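You operate a simulated robot arm through the tools that you are given. There is no shell and no other tool. Be economical: measure what you need, move in short steps, check, and stop when the job is done.

The job below is to be done with a simulated robot arm. You get a single attempt, and the scene is never put back.

TASK
Fetch the coffee mill and stand it on top of the clear lidless jar.
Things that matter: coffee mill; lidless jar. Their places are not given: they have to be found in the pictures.

It is judged by the outcome, as a careful person would: the job done as asked, and still so three seconds after it is handed in. It fails if anything else is knocked over, pushed out of place, dropped, spilled or broken.

THE ROBOT
A 7-joint arm with a two-finger parallel gripper, fixed in place. Base frame: the origin is at the foot of the arm, x ahead of it, y to its left, z up; the work surface is at about z = 0. Units: mm, degrees, N and s.
With the tool pointing down near the work surface it reaches from about 240 to 620 mm from the base axis. Its first joint turns from -66.0 to 66.0 degrees. Payload 2.6 kg.
Tool frame: the origin (TCP) lies between the finger pads and is the grasp point; the fingertips stand 30 mm ahead of it; z points along the fingers, y is the line along which they close. Largest opening 94 mm; finger width 28, thickness 10; the body of the gripper, 50 by 96 mm, starts 55 mm behind the TCP.
Orientation is told as [roll, pitch, yaw] about the base's x, y, z axes, in that order, counted from this pose: with the fingers straight down and closing along the base's y, the tool's x points along the base's -x, its y along +y and its z along -z.

THE INTERFACE
- The arm moves only by the tool nudge_tool. Its arguments are lists of equal length, an entry for each row: "dp": the shift along the base's x, y, z in units of 20 mm (1.0 is 20 mm), a list of three; "delta_rot": the turn, a rotation vector about the base's x, y, z in units of 6 degrees (1.0 is 6 degrees), a list of three; "hand": the closure in counts, from 0 (fully open) to 255 (shut). In form: {"dp": [[dx, dy, dz], ...], "delta_rot": [[wx, wy, wz], ...], "hand": [hand, ...]}. A call has 1 to 12 rows; each row shifts and turns the commanded pose from where the row before left it. A call with a number of a shift or a turn outside -1 to 1 is refused whole. Rows are played at 5 a second. More than 50 mm and 8.6 degrees between two rows, or a gripper value outside its range, and nothing of the call is played. A pose out of reach is approached as far as the arm can. The call stops where the force on the tool passes 40 N (or 10 N more than at its start, if that is more) or the arm is blocked; 0.2 s more then pass. Each finger travels about 72 mm/s and halts on what it meets, pressing with about 39 N; the grip force reading is that of the motor and also rises with nothing between the fingers. The clock runs only during rows and for 0.2 s after the last one: add rows that do not move to give the fingers time. It gives the time, the measured TCP pose, the force on the tool (base axes), the opening and the grip force at its end, in the units of the frame above (readings bear some noise).
- Cameras (640 x 400 px; columns grow to the right, rows downward): "scene" is fixed at [20.2, 418.1, 595.6]; the picture's right is [-0.80, -0.60, 0.00], its down [-0.22, 0.30, -0.93] and it looks along [0.56, -0.74, -0.37] (base axes); focal length 344 px, centre (320, 200). "wrist" rides on the gripper at [-37, 0, -58] in the tool frame; the picture's right is [0.00, -1.00, 0.00], its down [0.97, 0.00, -0.24] and it looks along [0.24, 0.00, 0.97] (tool axes); focal length 218 px, centre (320, 200).
- camera(camera): a new picture of that camera. The clock stands still meanwhile.
- locate(camera, pixels): for up to 12 pixels [column, row] of the newest picture of that camera ("zoom" is the newest enlarged one), the place [x, y, z] in the base frame of the surface seen there, good to about 2 mm, but the place of the scene camera against the robot may be out by one fixed shift of up to 25 mm in any direction. The clock stands still meanwhile.
- zoom(camera, box): a new picture of the part [left, top, right, bottom] of that camera's present view, enlarged. The clock stands still meanwhile.
- finish_job(): hands the job in; it is judged then, once.

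Go step by step. Measure first, check grasps and placings, and put right what went wrong. The budget is 60 turns and 22 pictures, counting those below and the enlarged ones. Unless the task says otherwise, let go and move clear before handing in, and close with one line.

The tools are called after "Request:" by a JSON object that holds its "name" and its "arguments". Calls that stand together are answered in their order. nudge_tool: Moves the arm, as the interface text tells. Its arguments: {"type":"object","properties":{"dp":{"type":"array","items":{"type":"array","items":{"type":"number"}}},"delta_rot":{"type":"array","items":{"type":"array","items":{"type":"number"}}},"hand":{"type":"array","items":{"type":"number"}}},"required":["dp","delta_rot","hand"]} The other tools are called the same way: camera (camera) takes a picture; locate (camera, pixels) gives the place of the surface under pixels of a picture; zoom (camera, box) takes an enlarged picture of a part of a camera's view; finish_job () hands the job in.

At the start:

```text
clock: 0.0
ee_pos: [383.1, -178.1, 353.3]
tool_rot: [0.0, -0.1, 0.1]
wrist_force: [0.6, -0.6, -0.1]
width: 93.9
gripper_force: 0.0
```

scene: 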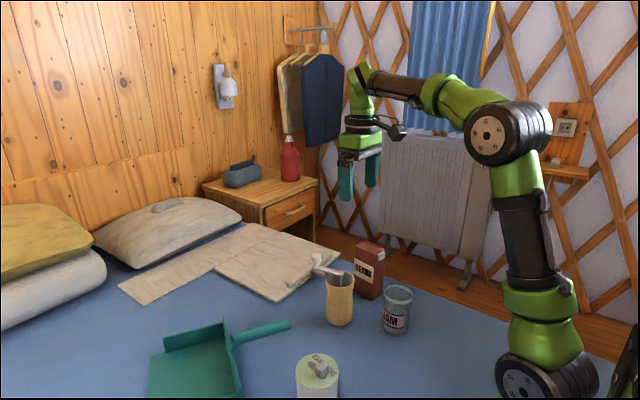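
wrist: 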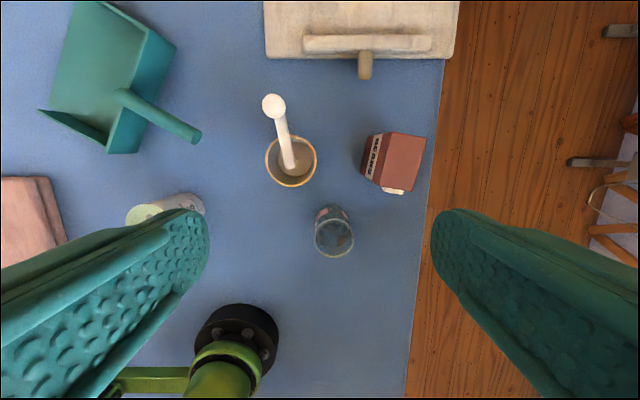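

The scene shows a clear jar at about (396,310), a wooden cup-like thing with a white handle at (340,295), and a pale cylinder at (317,375). I'll enlarge these to tell which is the coffee mill.

Request:
{"name": "zoom", "arguments": {"camera": "scene", "box": [260, 230, 440, 400]}}

Request:
{"name": "zoom", "arguments": {"camera": "wrist", "box": [100, 80, 440, 290]}}

```text
2.35 times, centred on (350, 315) of scene
```

zoom: 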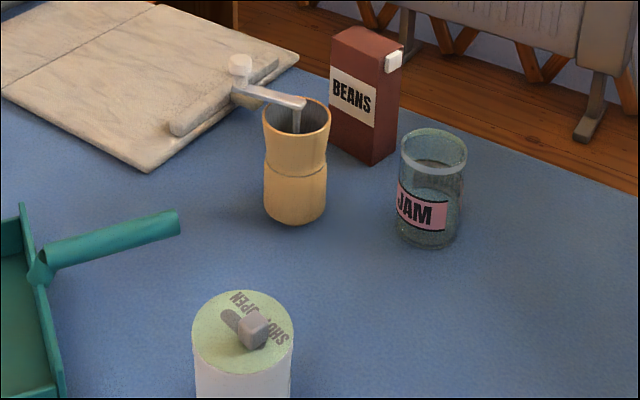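

```text
1.88 times, centred on (270, 185) of wrist
```

zoom: 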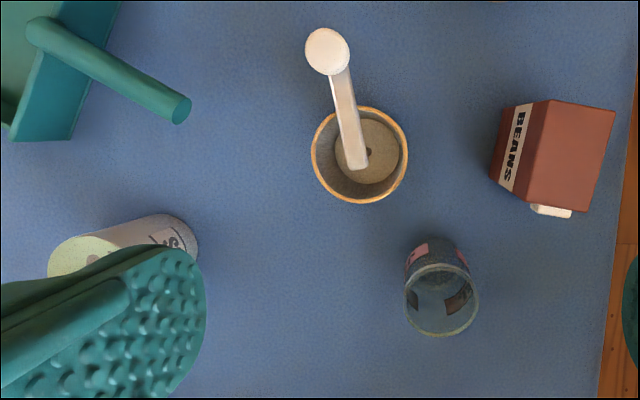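

The wooden body with the crank (zoom (360,155)) is the mill, and the jar is at zoom (440,300). I'll measure both from the wrist view, plus a few from the scene for its offset.

Request:
{"name": "locate", "arguments": {"camera": "zoom", "pixels": [[313, 155], [405, 155], [360, 108], [360, 201], [327, 50], [358, 160], [408, 300], [476, 298], [441, 266], [440, 333], [370, 250], [440, 241]]}}

Request:
{"name": "locate", "arguments": {"camera": "scene", "pixels": [[340, 277], [340, 310], [329, 310], [351, 310], [397, 288], [396, 322], [385, 318], [406, 318], [316, 258], [367, 255], [340, 323], [395, 332]]}}

```text
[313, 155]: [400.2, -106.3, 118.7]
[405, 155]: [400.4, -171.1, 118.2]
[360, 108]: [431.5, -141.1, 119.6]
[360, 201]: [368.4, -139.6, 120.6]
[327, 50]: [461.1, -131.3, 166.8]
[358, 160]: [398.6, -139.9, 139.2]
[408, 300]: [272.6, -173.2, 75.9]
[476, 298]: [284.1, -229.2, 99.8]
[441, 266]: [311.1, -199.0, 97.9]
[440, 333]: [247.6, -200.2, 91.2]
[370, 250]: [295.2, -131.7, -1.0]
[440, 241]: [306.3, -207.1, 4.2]
```

```text
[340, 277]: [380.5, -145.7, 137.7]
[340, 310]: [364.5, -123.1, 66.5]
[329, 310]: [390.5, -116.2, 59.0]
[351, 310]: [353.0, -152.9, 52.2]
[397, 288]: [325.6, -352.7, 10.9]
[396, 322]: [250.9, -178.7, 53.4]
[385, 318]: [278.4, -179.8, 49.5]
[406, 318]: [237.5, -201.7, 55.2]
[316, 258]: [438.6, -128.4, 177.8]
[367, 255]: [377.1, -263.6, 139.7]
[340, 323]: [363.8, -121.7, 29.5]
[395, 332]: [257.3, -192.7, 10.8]
```

The mill stands near (400,-139) with its rim at z≈120 and the knob up to 167; the jar is near (280,-200) with its rim at ≈98. I'll hover above the mill and look closer.

Request:
{"name": "nudge_tool", "arguments": {"dp": [[0.28, 0.65, -0.9], [0.28, 0.65, -0.9], [0.28, 0.65, -0.85], [0, 0, 0]], "delta_rot": [[0, 0, 0], [0, 0, 0], [0, 0, 0], [0, 0, 0]], "hand": [0, 0, 0, 0]}}

Request:
{"name": "camera", "arguments": {"camera": "wrist"}}

```text
clock: 1.0
ee_pos: [399.8, -137.3, 300.5]
tool_rot: [0.0, 0.0, -0.1]
wrist_force: [0.7, -0.2, 0.3]
width: 94.1
gripper_force: 0.0
```

```text
17 pictures are left
```

wrist: 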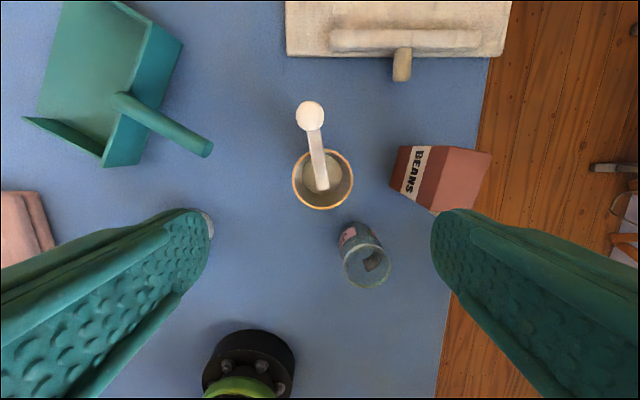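

The mill is now at (322,180) and the jar rim at (367,267). I'll measure the rim, the crank heights and the box's near edge.

Request:
{"name": "locate", "arguments": {"camera": "wrist", "pixels": [[294, 179], [351, 179], [323, 208], [331, 151], [310, 112], [312, 130], [316, 150], [320, 170], [322, 186], [397, 148], [441, 210], [392, 186]]}}

Request:
{"name": "zoom", "arguments": {"camera": "wrist", "box": [270, 90, 430, 300]}}

```text
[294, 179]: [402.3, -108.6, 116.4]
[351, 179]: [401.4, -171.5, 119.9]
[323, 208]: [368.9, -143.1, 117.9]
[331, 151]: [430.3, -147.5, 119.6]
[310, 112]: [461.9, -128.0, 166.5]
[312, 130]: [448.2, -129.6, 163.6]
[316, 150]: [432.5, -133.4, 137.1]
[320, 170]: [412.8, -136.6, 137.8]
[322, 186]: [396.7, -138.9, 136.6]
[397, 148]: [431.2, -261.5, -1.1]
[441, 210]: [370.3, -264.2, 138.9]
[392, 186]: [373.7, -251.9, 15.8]
```

```text
1.90 times, centred on (350, 195) of wrist
```

zoom: 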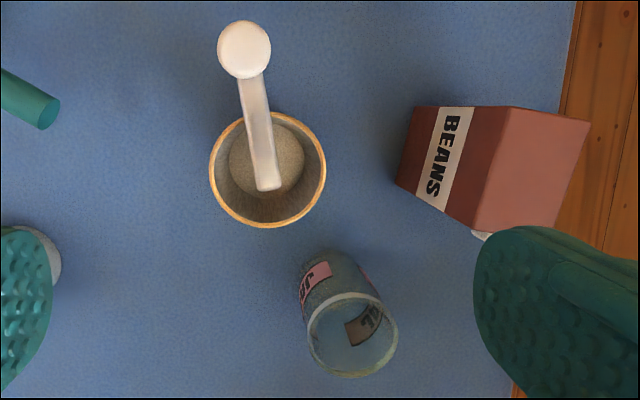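

The crank arm lies flat at z≈137, the knob is 50+ mm off axis, and the mill's centre is (400,-140). I'll go down to TCP z≈98, which leaves the body clear of the crank.

Request:
{"name": "nudge_tool", "arguments": {"dp": [[0, -0.13, -1], [0, 0, -1], [0, 0, -1], [0, 0, -1], [0, 0, -1], [0, 0, -1], [0, 0, -1], [0, 0, -1], [0, 0, -1], [0, 0, -0.6], [0, 0, -0.5], [0, 0, 0]], "delta_rot": [[0, 0, 0], [0, 0, 0], [0, 0, 0], [0, 0, 0], [0, 0, 0], [0, 0, 0], [0, 0, 0], [0, 0, 0], [0, 0, 0], [0, 0, 0], [0, 0, 0], [0, 0, 0]], "hand": [0, 0, 0, 0, 0, 0, 0, 0, 0, 0, 0, 0]}}

Request:
{"name": "camera", "arguments": {"camera": "scene"}}

```text
clock: 3.6
ee_pos: [399.1, -142.0, 99.9]
tool_rot: [0.0, 0.0, -0.1]
wrist_force: [0.3, 0.4, 0.4]
width: 94.2
gripper_force: 0.1
```

```text
15 pictures are left
```

scene: 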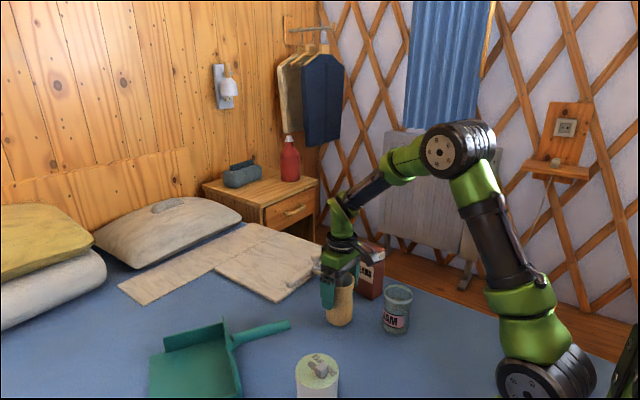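

The fingers straddle the mill with no contact forces. I'll close on it gently.

Request:
{"name": "nudge_tool", "arguments": {"dp": [[0, 0.08, 0], [0, 0, 0], [0, 0, 0], [0, 0, 0], [0, 0, 0], [0, 0, 0]], "delta_rot": [[0, 0, 0], [0, 0, 0], [0, 0, 0], [0, 0, 0], [0, 0, 0], [0, 0, 0]], "hand": [40, 70, 100, 130, 160, 160]}}

```text
clock: 5.0
ee_pos: [399.5, -140.5, 98.6]
tool_rot: [0.0, 0.1, 0.0]
wrist_force: [0.4, 1.9, 0.6]
width: 67.6
gripper_force: 38.9
```

The fingers stopped at 67.6 mm with full grip force, so the mill is held. I'll lift it straight up.

Request:
{"name": "nudge_tool", "arguments": {"dp": [[0, 0, 0.3], [0, 0, 0.6], [0, 0, 0.9], [0, 0, 0.9], [0, 0, 0.9], [0, 0, 0.9], [0, 0, 0.9], [0, 0, 0.9], [0, 0, 0.7], [0, 0, 0]], "delta_rot": [[0, 0, 0], [0, 0, 0], [0, 0, 0], [0, 0, 0], [0, 0, 0], [0, 0, 0], [0, 0, 0], [0, 0, 0], [0, 0, 0], [0, 0, 0]], "hand": [170, 170, 170, 170, 170, 170, 170, 170, 170, 170]}}

Request:
{"name": "zoom", "arguments": {"camera": "scene", "box": [270, 180, 450, 350]}}

Request:
{"name": "camera", "arguments": {"camera": "wrist"}}

```text
clock: 7.2
ee_pos: [401.4, -141.2, 239.7]
tool_rot: [0.0, 0.0, 0.0]
wrist_force: [-0.4, 0.6, -4.1]
width: 67.7
gripper_force: 38.8
```

```text
2.35 times, centred on (360, 265) of scene
```

zoom: 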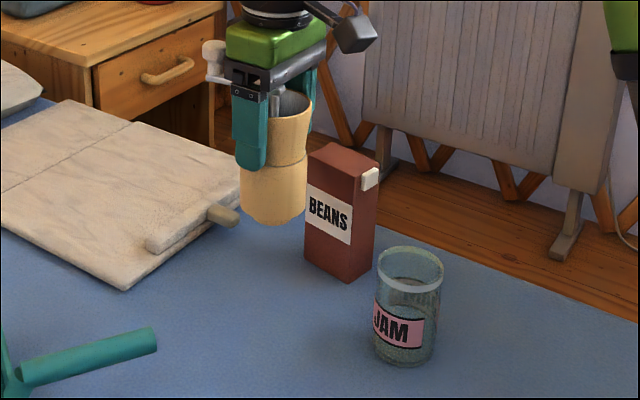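

```text
13 pictures are left
```

wrist: 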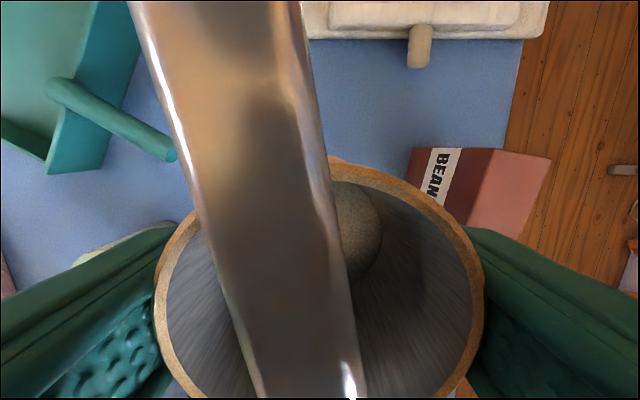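

The mill hangs upright and the force shows about 0.45 kg. I'll measure where it sits in the hand (wrist rim pixels), and the jar rim and mill base in the scene zoom.

Request:
{"name": "locate", "arguments": {"camera": "wrist", "pixels": [[157, 290], [480, 290], [170, 240], [466, 240], [205, 205], [438, 207], [390, 172], [345, 162], [172, 365], [470, 365], [358, 240]]}}

Request:
{"name": "locate", "arguments": {"camera": "zoom", "pixels": [[379, 276], [441, 278], [410, 294], [390, 289], [430, 290], [410, 249], [389, 254], [432, 255], [243, 205], [304, 205], [273, 222], [273, 190]]}}

```text
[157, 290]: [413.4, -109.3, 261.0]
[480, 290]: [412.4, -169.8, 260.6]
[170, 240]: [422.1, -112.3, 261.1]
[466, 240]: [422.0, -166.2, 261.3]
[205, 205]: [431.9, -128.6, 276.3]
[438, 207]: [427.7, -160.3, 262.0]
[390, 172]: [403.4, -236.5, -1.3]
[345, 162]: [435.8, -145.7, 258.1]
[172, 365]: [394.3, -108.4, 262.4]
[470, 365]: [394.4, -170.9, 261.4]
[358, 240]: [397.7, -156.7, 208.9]
```

```text
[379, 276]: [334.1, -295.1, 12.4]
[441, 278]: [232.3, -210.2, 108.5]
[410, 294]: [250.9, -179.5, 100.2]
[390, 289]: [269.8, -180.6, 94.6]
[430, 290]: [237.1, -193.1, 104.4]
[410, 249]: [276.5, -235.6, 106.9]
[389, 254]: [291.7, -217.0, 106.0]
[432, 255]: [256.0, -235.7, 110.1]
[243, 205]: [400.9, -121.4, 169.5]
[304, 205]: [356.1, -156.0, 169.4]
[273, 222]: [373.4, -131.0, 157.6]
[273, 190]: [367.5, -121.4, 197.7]
```

In the hand the mill's centre is about (+1.5,+1.5) from the TCP. The jar's centre is around (280,-200), so I'll move to (250,-80), where the wrist camera should see the jar rim unobstructed, and measure it more finely.

Request:
{"name": "nudge_tool", "arguments": {"dp": [[-0.5, 0.2, 0.5], [-0.9, 0.35, 0], [-0.9, 0.35, 0], [-0.9, 0.35, 0], [-0.9, 0.35, 0], [-0.9, 0.35, 0], [-0.9, 0.35, 0], [-0.9, 0.35, 0], [-0.7, 0.35, 0], [0, 0, 0], [0, 0, 0]], "delta_rot": [[0, 0, 0], [0, 0, 0], [0, 0, 0], [0, 0, 0], [0, 0, 0], [0, 0, 0], [0, 0, 0], [0, 0, 0], [0, 0, 0], [0, 0, 0], [0, 0, 0]], "hand": [170, 170, 170, 170, 170, 170, 170, 170, 170, 170, 170]}}

Request:
{"name": "camera", "arguments": {"camera": "wrist"}}

Request:
{"name": "zoom", "arguments": {"camera": "wrist", "box": [380, 90, 540, 220]}}

```text
clock: 9.6
ee_pos: [249.5, -82.0, 248.0]
tool_rot: [-0.1, 0.0, 0.1]
wrist_force: [0.1, -0.2, -2.7]
width: 67.7
gripper_force: 39.0
```

```text
12 pictures are left
```

wrist: 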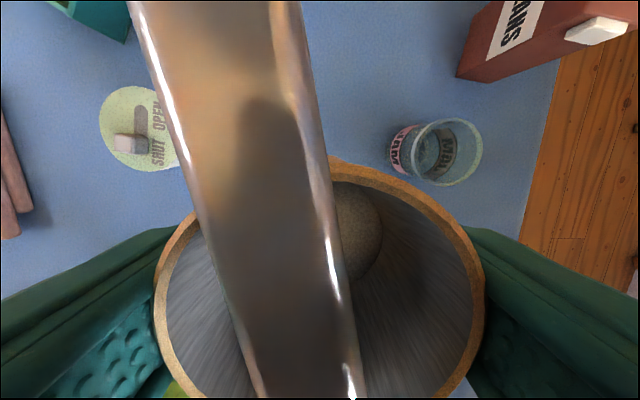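

```text
3.08 times, centred on (460, 155) of wrist
```

zoom: 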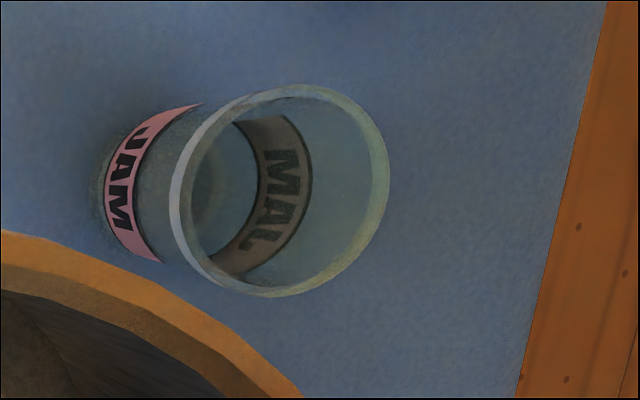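

The whole jar rim is visible (zoom centre ≈(280,190), band about 4 mm wide). I'll measure eight points around the rim, and the mill rim in the same picture.

Request:
{"name": "locate", "arguments": {"camera": "zoom", "pixels": [[177, 205], [381, 175], [300, 92], [262, 290], [203, 134], [358, 245], [235, 108], [325, 273], [352, 117], [209, 264], [240, 365], [150, 298]]}}

Request:
{"name": "locate", "arguments": {"camera": "wrist", "pixels": [[160, 290], [477, 290], [173, 240], [463, 242], [345, 165], [420, 195], [161, 330], [478, 330], [450, 220], [185, 223]]}}

```text
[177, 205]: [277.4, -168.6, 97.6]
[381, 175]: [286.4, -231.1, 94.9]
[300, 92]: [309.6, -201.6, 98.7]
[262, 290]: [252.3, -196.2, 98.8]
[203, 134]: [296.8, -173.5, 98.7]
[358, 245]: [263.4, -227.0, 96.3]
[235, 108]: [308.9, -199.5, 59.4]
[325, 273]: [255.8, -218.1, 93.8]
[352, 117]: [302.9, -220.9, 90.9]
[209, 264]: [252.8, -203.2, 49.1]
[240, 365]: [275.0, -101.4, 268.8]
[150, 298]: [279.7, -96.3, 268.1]
```

```text
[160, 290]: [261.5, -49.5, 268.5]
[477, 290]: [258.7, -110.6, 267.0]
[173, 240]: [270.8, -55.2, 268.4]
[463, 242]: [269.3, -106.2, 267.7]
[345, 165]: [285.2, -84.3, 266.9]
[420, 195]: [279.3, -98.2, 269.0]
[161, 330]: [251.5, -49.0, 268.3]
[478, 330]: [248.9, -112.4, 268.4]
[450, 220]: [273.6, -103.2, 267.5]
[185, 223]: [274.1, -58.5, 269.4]
```

The jar's centre is (280.7,-200.0) with the rim at z≈98; the mill's centre is now (252,-80.5) with its base at ≈149. So I'll shift by (+28.7,-119.5) at this height, then drop 30 mm and check.

Request:
{"name": "nudge_tool", "arguments": {"dp": [[0.105, -0.475, 0], [0.19, -0.8, 0], [0.19, -0.8, 0], [0.19, -0.8, 0], [0.19, -0.8, 0], [0.19, -0.8, 0], [0.19, -0.8, 0], [0.19, -0.7, 0], [0, 0, 0], [0, 0, -0.75], [0, 0, -0.75], [0, 0, 0]], "delta_rot": [[0, 0, 0], [0, 0, 0], [0, 0, 0], [0, 0, 0], [0, 0, 0], [0, 0, 0], [0, 0, 0], [0, 0, 0], [0, 0, 0], [0, 0, 0], [0, 0, 0], [0, 0, 0]], "hand": [170, 170, 170, 170, 170, 170, 170, 170, 170, 170, 170, 170]}}

Request:
{"name": "zoom", "arguments": {"camera": "scene", "box": [310, 200, 470, 350]}}

```text
clock: 12.2
ee_pos: [277.9, -201.1, 217.5]
tool_rot: [0.0, 0.0, -0.1]
wrist_force: [0.3, -0.9, -3.1]
width: 67.7
gripper_force: 39.0
```

```text
2.67 times, centred on (390, 275) of scene
```

zoom: 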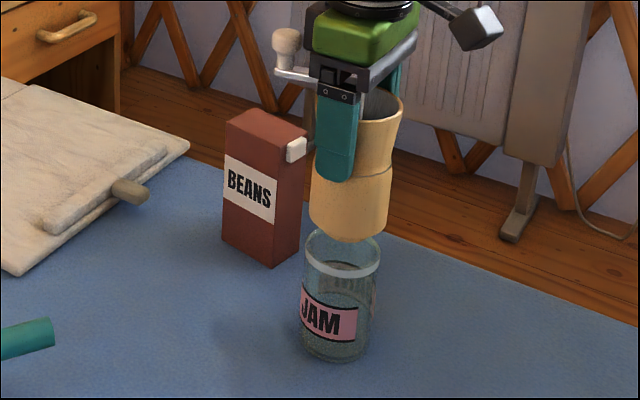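

The mill hovers about 20 mm above the jar, looking nearly centred, maybe a few mm to the picture's right (base ≈349 vs rim ≈342). I'll check with a tighter zoom.

Request:
{"name": "zoom", "arguments": {"camera": "scene", "box": [370, 250, 430, 310]}}

```text
6.67 times, centred on (400, 280) of scene
```

zoom: 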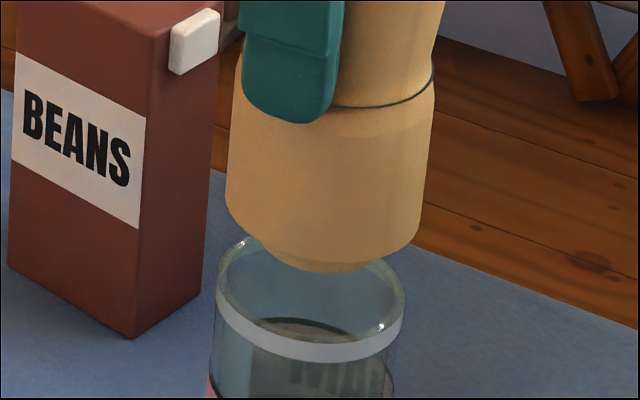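

The close view shows a narrower foot under the mill's body (row ≈268) and the jar rim spanning columns 216–404. I'll measure body, foot and rim points in this one view to compare centres.

Request:
{"name": "locate", "arguments": {"camera": "zoom", "pixels": [[323, 235], [235, 195], [412, 215], [280, 225], [370, 230], [320, 268], [270, 256], [360, 264], [310, 352], [235, 325], [385, 335], [348, 350]]}}

```text
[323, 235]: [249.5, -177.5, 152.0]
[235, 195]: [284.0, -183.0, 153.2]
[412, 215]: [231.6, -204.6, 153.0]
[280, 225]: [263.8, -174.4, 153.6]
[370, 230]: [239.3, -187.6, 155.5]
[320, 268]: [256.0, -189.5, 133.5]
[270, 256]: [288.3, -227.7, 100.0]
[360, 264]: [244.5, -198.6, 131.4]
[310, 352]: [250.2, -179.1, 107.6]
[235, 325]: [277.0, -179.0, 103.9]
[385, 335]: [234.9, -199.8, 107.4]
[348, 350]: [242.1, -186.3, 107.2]
```

In the scene frame both the body (R≈33) and the rim centre on about (264,-208), so they are aligned; the foot (R≈21) fits inside the mouth and the body's shoulder should rest on the rim. I'll descend slowly, with a half-millimetre trim.

Request:
{"name": "nudge_tool", "arguments": {"dp": [[0.03, 0.02, -0.3], [0, 0, -0.3], [0, 0, -0.25], [0, 0, -0.2], [0, 0, -0.15], [0, 0, -0.1], [0, 0, -0.1], [0, 0, 0]], "delta_rot": [[0, 0, 0], [0, 0, 0], [0, 0, 0], [0, 0, 0], [0, 0, 0], [0, 0, 0], [0, 0, 0], [0, 0, 0]], "hand": [170, 170, 170, 170, 170, 170, 170, 170]}}

Request:
{"name": "zoom", "arguments": {"camera": "scene", "box": [370, 250, 430, 310]}}

```text
clock: 13.5
ee_pos: [279.9, -200.9, 198.2]
tool_rot: [-0.3, -0.7, -0.1]
wrist_force: [-1.0, 1.3, 5.0]
width: 67.4
gripper_force: 39.4
stopped in row 6: the force on the tool passed its limit (the readings are from after the stop); the commanded pose is now the measured one
```

```text
6.67 times, centred on (400, 280) of scene
```

zoom: 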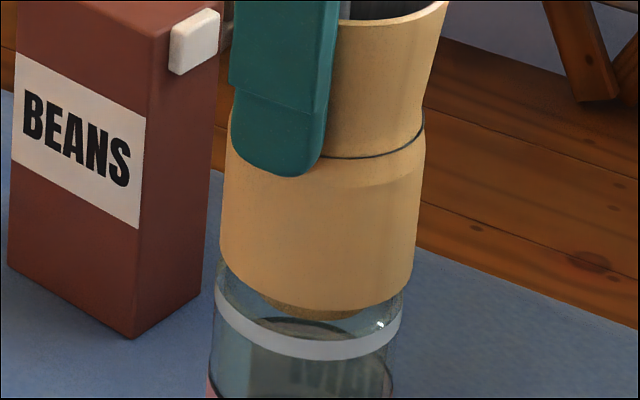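

Contact came at TCP z=198, i.e. with the foot's underside at rim height, and the small tilt puts the contact on the far (+x,-y) side; the jar did not move (rim still 216–404). I'll lift well up to see the foot's true profile more side-on.

Request:
{"name": "nudge_tool", "arguments": {"dp": [[0, 0, 0.3], [0, 0, 0.7], [0, 0, 1], [0, 0, 1], [0, 0, 1], [0, 0, 1], [0, 0, 1], [0, 0, 1], [0, 0, 1], [0, 0, 1], [0, 0, 0.5], [0, 0, 0]], "delta_rot": [[0.05, 0.117, 0], [0, 0, 0], [0, 0, 0], [0, 0, 0], [0, 0, 0], [0, 0, 0], [0, 0, 0], [0, 0, 0], [0, 0, 0], [0, 0, 0], [0, 0, 0], [0, 0, 0]], "hand": [170, 170, 170, 170, 170, 170, 170, 170, 170, 170, 170, 170]}}

Request:
{"name": "zoom", "arguments": {"camera": "scene", "box": [350, 100, 450, 200]}}

```text
clock: 16.1
ee_pos: [279.8, -201.1, 387.8]
tool_rot: [-0.1, 0.0, 0.0]
wrist_force: [-0.1, -0.8, -3.7]
width: 67.5
gripper_force: 38.9
```

```text
4.00 times, centred on (400, 150) of scene
```

zoom: 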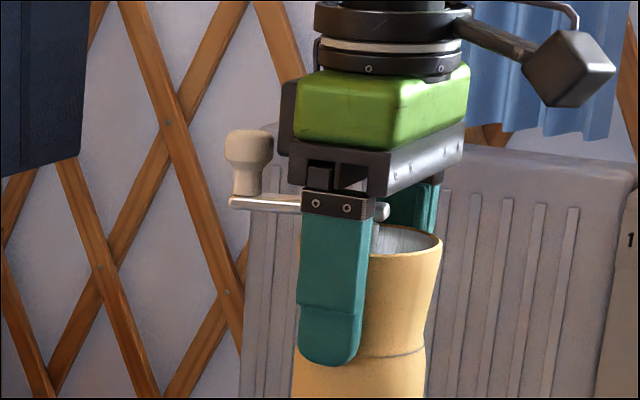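

The base lies just below this crop, so I'll zoom lower.

Request:
{"name": "zoom", "arguments": {"camera": "scene", "box": [370, 170, 430, 230]}}

```text
6.67 times, centred on (400, 200) of scene
```

zoom: 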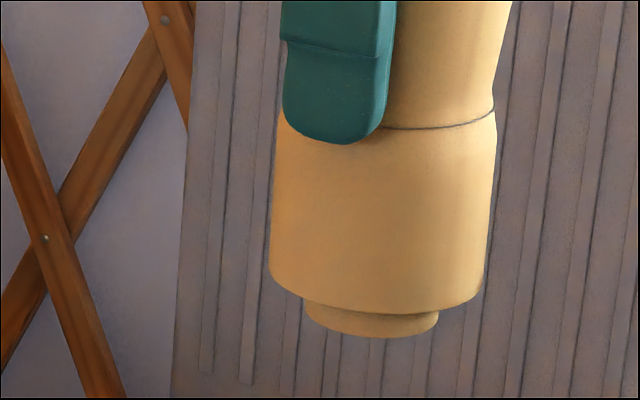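

Now the foot is clear: about 42 mm across (303–438) under a 66 mm body (269–484), so it should fit inside the mouth. I'll check whether the mill hangs slightly tilted, by measuring points around the lower body, upper body and foot.

Request:
{"name": "locate", "arguments": {"camera": "zoom", "pixels": [[276, 270], [300, 285], [340, 297], [380, 301], [420, 298], [460, 288], [320, 328], [370, 334], [425, 324], [400, 60], [450, 55], [490, 40]]}}

Request:
{"name": "locate", "arguments": {"camera": "zoom", "pixels": [[285, 160], [310, 170], [340, 175], [380, 178], [420, 176], [460, 168], [485, 155], [310, 318], [345, 333], [395, 333], [432, 316], [478, 280]]}}

```text
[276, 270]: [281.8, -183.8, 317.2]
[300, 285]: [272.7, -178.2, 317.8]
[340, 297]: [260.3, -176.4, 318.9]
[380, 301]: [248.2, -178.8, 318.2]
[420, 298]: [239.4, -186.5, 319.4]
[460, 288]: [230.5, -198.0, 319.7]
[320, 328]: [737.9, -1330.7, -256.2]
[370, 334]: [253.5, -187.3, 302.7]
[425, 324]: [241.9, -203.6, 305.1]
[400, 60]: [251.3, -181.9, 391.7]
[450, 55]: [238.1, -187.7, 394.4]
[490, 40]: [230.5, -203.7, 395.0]
```

```text
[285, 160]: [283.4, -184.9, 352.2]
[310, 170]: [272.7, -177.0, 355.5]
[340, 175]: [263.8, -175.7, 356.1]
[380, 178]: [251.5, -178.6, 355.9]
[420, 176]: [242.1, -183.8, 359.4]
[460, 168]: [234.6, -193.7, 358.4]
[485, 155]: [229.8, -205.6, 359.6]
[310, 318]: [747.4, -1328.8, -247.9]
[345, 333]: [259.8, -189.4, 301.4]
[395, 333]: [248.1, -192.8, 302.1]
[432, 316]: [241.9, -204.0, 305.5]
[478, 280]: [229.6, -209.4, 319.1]
```

The mill is upright in the hand, and its body and foot both centre on (262,-208) in the scene frame. With the mill raised, the jar is now clear to view, so I'll re-measure its rim in the same camera frame.

Request:
{"name": "zoom", "arguments": {"camera": "scene", "box": [370, 275, 430, 335]}}

```text
6.67 times, centred on (400, 305) of scene
```

zoom: 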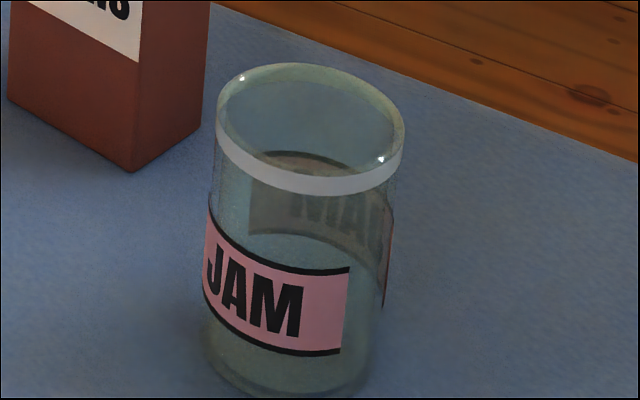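

The rim is in full view (top ellipse columns 216–405, rows 62–174). I'll locate points around the ring and inside the mouth.

Request:
{"name": "locate", "arguments": {"camera": "zoom", "pixels": [[290, 66], [250, 73], [335, 71], [370, 86], [396, 112], [222, 98], [220, 130], [245, 158], [310, 180], [360, 177], [396, 155], [310, 120]]}}

```text
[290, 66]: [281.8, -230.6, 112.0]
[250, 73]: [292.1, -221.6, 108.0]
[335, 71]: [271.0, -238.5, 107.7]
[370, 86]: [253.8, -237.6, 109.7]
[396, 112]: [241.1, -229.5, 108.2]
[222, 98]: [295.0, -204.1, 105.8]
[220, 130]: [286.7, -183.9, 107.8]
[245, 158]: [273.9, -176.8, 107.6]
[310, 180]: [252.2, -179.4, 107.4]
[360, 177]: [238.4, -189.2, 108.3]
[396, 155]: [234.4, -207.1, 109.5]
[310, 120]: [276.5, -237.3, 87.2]
```

The rim's centre in the scene frame is about (264.7,-207), so the mill at (262,-208) is some 2.5 mm towards -x. I'll trim by (+2.2,+1) and come back down to just above the rim.

Request:
{"name": "nudge_tool", "arguments": {"dp": [[0.11, 0.05, -0.6], [0, 0, -0.9], [0, 0, -0.9], [0, 0, -0.9], [0, 0, -0.9], [0, 0, -0.9], [0, 0, -0.9], [0, 0, -0.9], [0, 0, -0.9], [0, 0, -0.8], [0, 0, -0.4], [0, 0, 0]], "delta_rot": [[0, 0, 0], [0, 0, 0], [0, 0, 0], [0, 0, 0], [0, 0, 0], [0, 0, 0], [0, 0, 0], [0, 0, 0], [0, 0, 0], [0, 0, 0], [0, 0, 0], [0, 0, 0]], "hand": [170, 170, 170, 170, 170, 170, 170, 170, 170, 170, 170, 170]}}

```text
clock: 18.7
ee_pos: [283.2, -199.0, 208.6]
tool_rot: [0.2, 0.2, -0.1]
wrist_force: [0.2, 0.2, -3.8]
width: 67.6
gripper_force: 38.5
```

I'm about 10 mm above the rim with no contact. I'll descend in fine steps.

Request:
{"name": "nudge_tool", "arguments": {"dp": [[0, 0, -0.2], [0, 0, -0.1], [0, 0, -0.05], [0, 0, -0.05], [0, 0, -0.05], [0, 0, -0.05], [0, 0, 0]], "delta_rot": [[0, 0, 0], [0, 0, 0], [0, 0, 0], [0, 0, 0], [0, 0, 0], [0, 0, 0], [0, 0, 0]], "hand": [170, 170, 170, 170, 170, 170, 170]}}

```text
clock: 20.3
ee_pos: [282.5, -200.5, 196.9]
tool_rot: [0.0, 0.0, -0.2]
wrist_force: [-1.2, 2.6, 11.6]
width: 67.5
gripper_force: 39.0
```

The force rose to +11.6 N with foot level at z≈98 and no tilt, so it touches again at rim height. I'll look at the contact.

Request:
{"name": "zoom", "arguments": {"camera": "scene", "box": [370, 255, 430, 315]}}

```text
6.67 times, centred on (400, 285) of scene
```

zoom: 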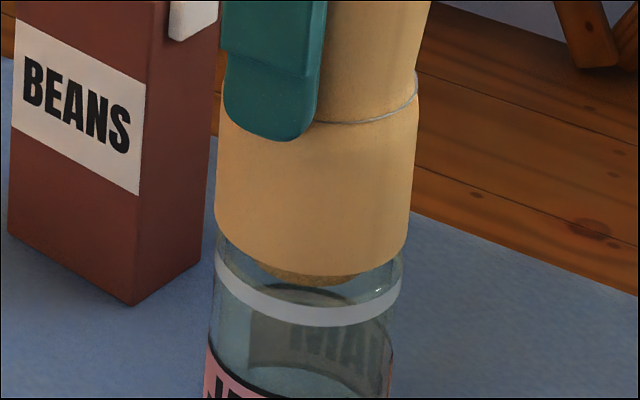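

The foot sits at the rim plane and is being carried there, level and centred within about 1–2 mm (body 215–414 over rim 216–402). I'll ease the pressure and loosen the fingers only a couple of mm, so they can still catch the mill, to see whether it stands.

Request:
{"name": "nudge_tool", "arguments": {"dp": [[0, 0, 0.02], [0, 0, 0], [0, 0, 0], [0, 0, 0], [0, 0, 0], [0, 0, 0], [0, 0, 0]], "delta_rot": [[0, 0, 0], [0, 0, 0], [0, 0, 0], [0, 0, 0], [0, 0, 0], [0, 0, 0], [0, 0, 0]], "hand": [100, 80, 70, 66, 64, 64, 64]}}

Request:
{"name": "zoom", "arguments": {"camera": "scene", "box": [350, 220, 450, 320]}}

```text
clock: 21.9
ee_pos: [281.4, -199.3, 198.8]
tool_rot: [0.0, 0.1, -0.2]
wrist_force: [-0.2, 0.4, 0.3]
width: 70.5
gripper_force: 0.1
```

```text
4.00 times, centred on (400, 270) of scene
```

zoom: 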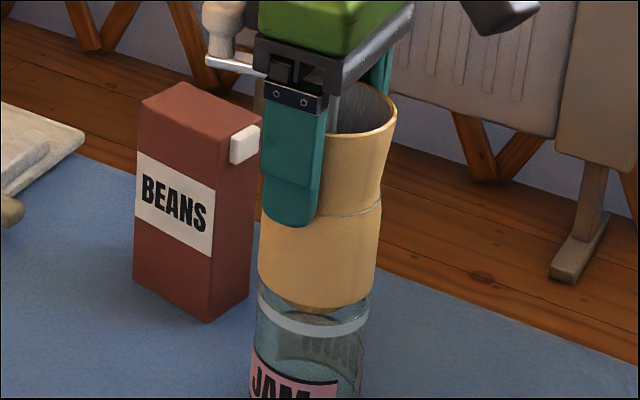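

With the fingers loosened to 70.5 mm and the tool force near zero, the mill stands by itself. I'll open further and let a second or so pass before moving up.

Request:
{"name": "nudge_tool", "arguments": {"dp": [[0, 0, 0], [0, 0, 0], [0, 0, 0], [0, 0, 0], [0, 0, 0], [0, 0, 0], [0, 0, 0], [0, 0, 0], [0, 0, 0], [0, 0, 0]], "delta_rot": [[0, 0, 0], [0, 0, 0], [0, 0, 0], [0, 0, 0], [0, 0, 0], [0, 0, 0], [0, 0, 0], [0, 0, 0], [0, 0, 0], [0, 0, 0]], "hand": [60, 55, 50, 45, 40, 30, 20, 10, 0, 0]}}

Request:
{"name": "zoom", "arguments": {"camera": "scene", "box": [350, 220, 450, 320]}}

```text
clock: 24.1
ee_pos: [282.6, -201.1, 197.2]
tool_rot: [0.0, 0.0, -0.1]
wrist_force: [0.2, -0.8, 0.6]
width: 94.0
gripper_force: 0.1
```

```text
4.00 times, centred on (400, 270) of scene
```

zoom: 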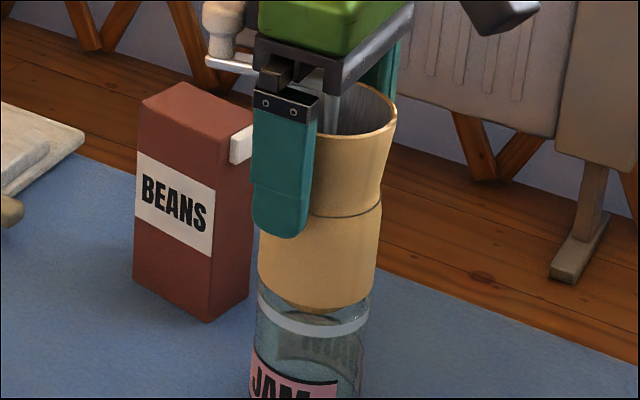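

The mill stands unmoved with the fingers fully open. I'll raise the tool straight up, clear of the crank, and check.

Request:
{"name": "nudge_tool", "arguments": {"dp": [[0, 0, 0.3], [0, 0, 0.6], [0, 0, 0.8], [0, 0, 0.9], [0, 0, 0.9], [0, 0, 0.9], [0, 0, 0.9], [0, 0, 0.9], [0, 0, 0.9], [0, 0, 0]], "delta_rot": [[0, 0, 0], [0, 0, 0], [0, 0, 0], [0, 0, 0], [0, 0, 0], [0, 0, 0], [0, 0, 0], [0, 0, 0], [0, 0, 0], [0, 0, 0]], "hand": [0, 0, 0, 0, 0, 0, 0, 0, 0, 0]}}

Request:
{"name": "camera", "arguments": {"camera": "scene"}}

```text
clock: 26.3
ee_pos: [284.1, -198.8, 339.9]
tool_rot: [0.1, 0.1, -0.1]
wrist_force: [1.1, -0.6, 0.4]
width: 94.1
gripper_force: 0.0
```

```text
1 pictures are left
```

scene: 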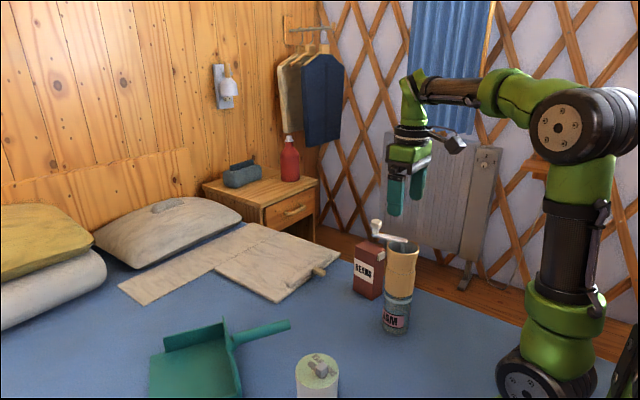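

The picture shows the mill upright on the jar at about (400,275), the hand clear above it, and everything else where it was. I'll hand in the job.

Request:
{"name": "finish_job", "arguments": {}}

```text
The job is handed in.
```

The coffee mill is standing upright on top of the clear lidless jar. The gripper has let go and moved clear, and nothing else was moved. The mill's narrow foot should have fitted inside the jar's mouth, but it stopped level with the rim. The mill rests there, and it stayed put through the opening and lift-away before I handed in.
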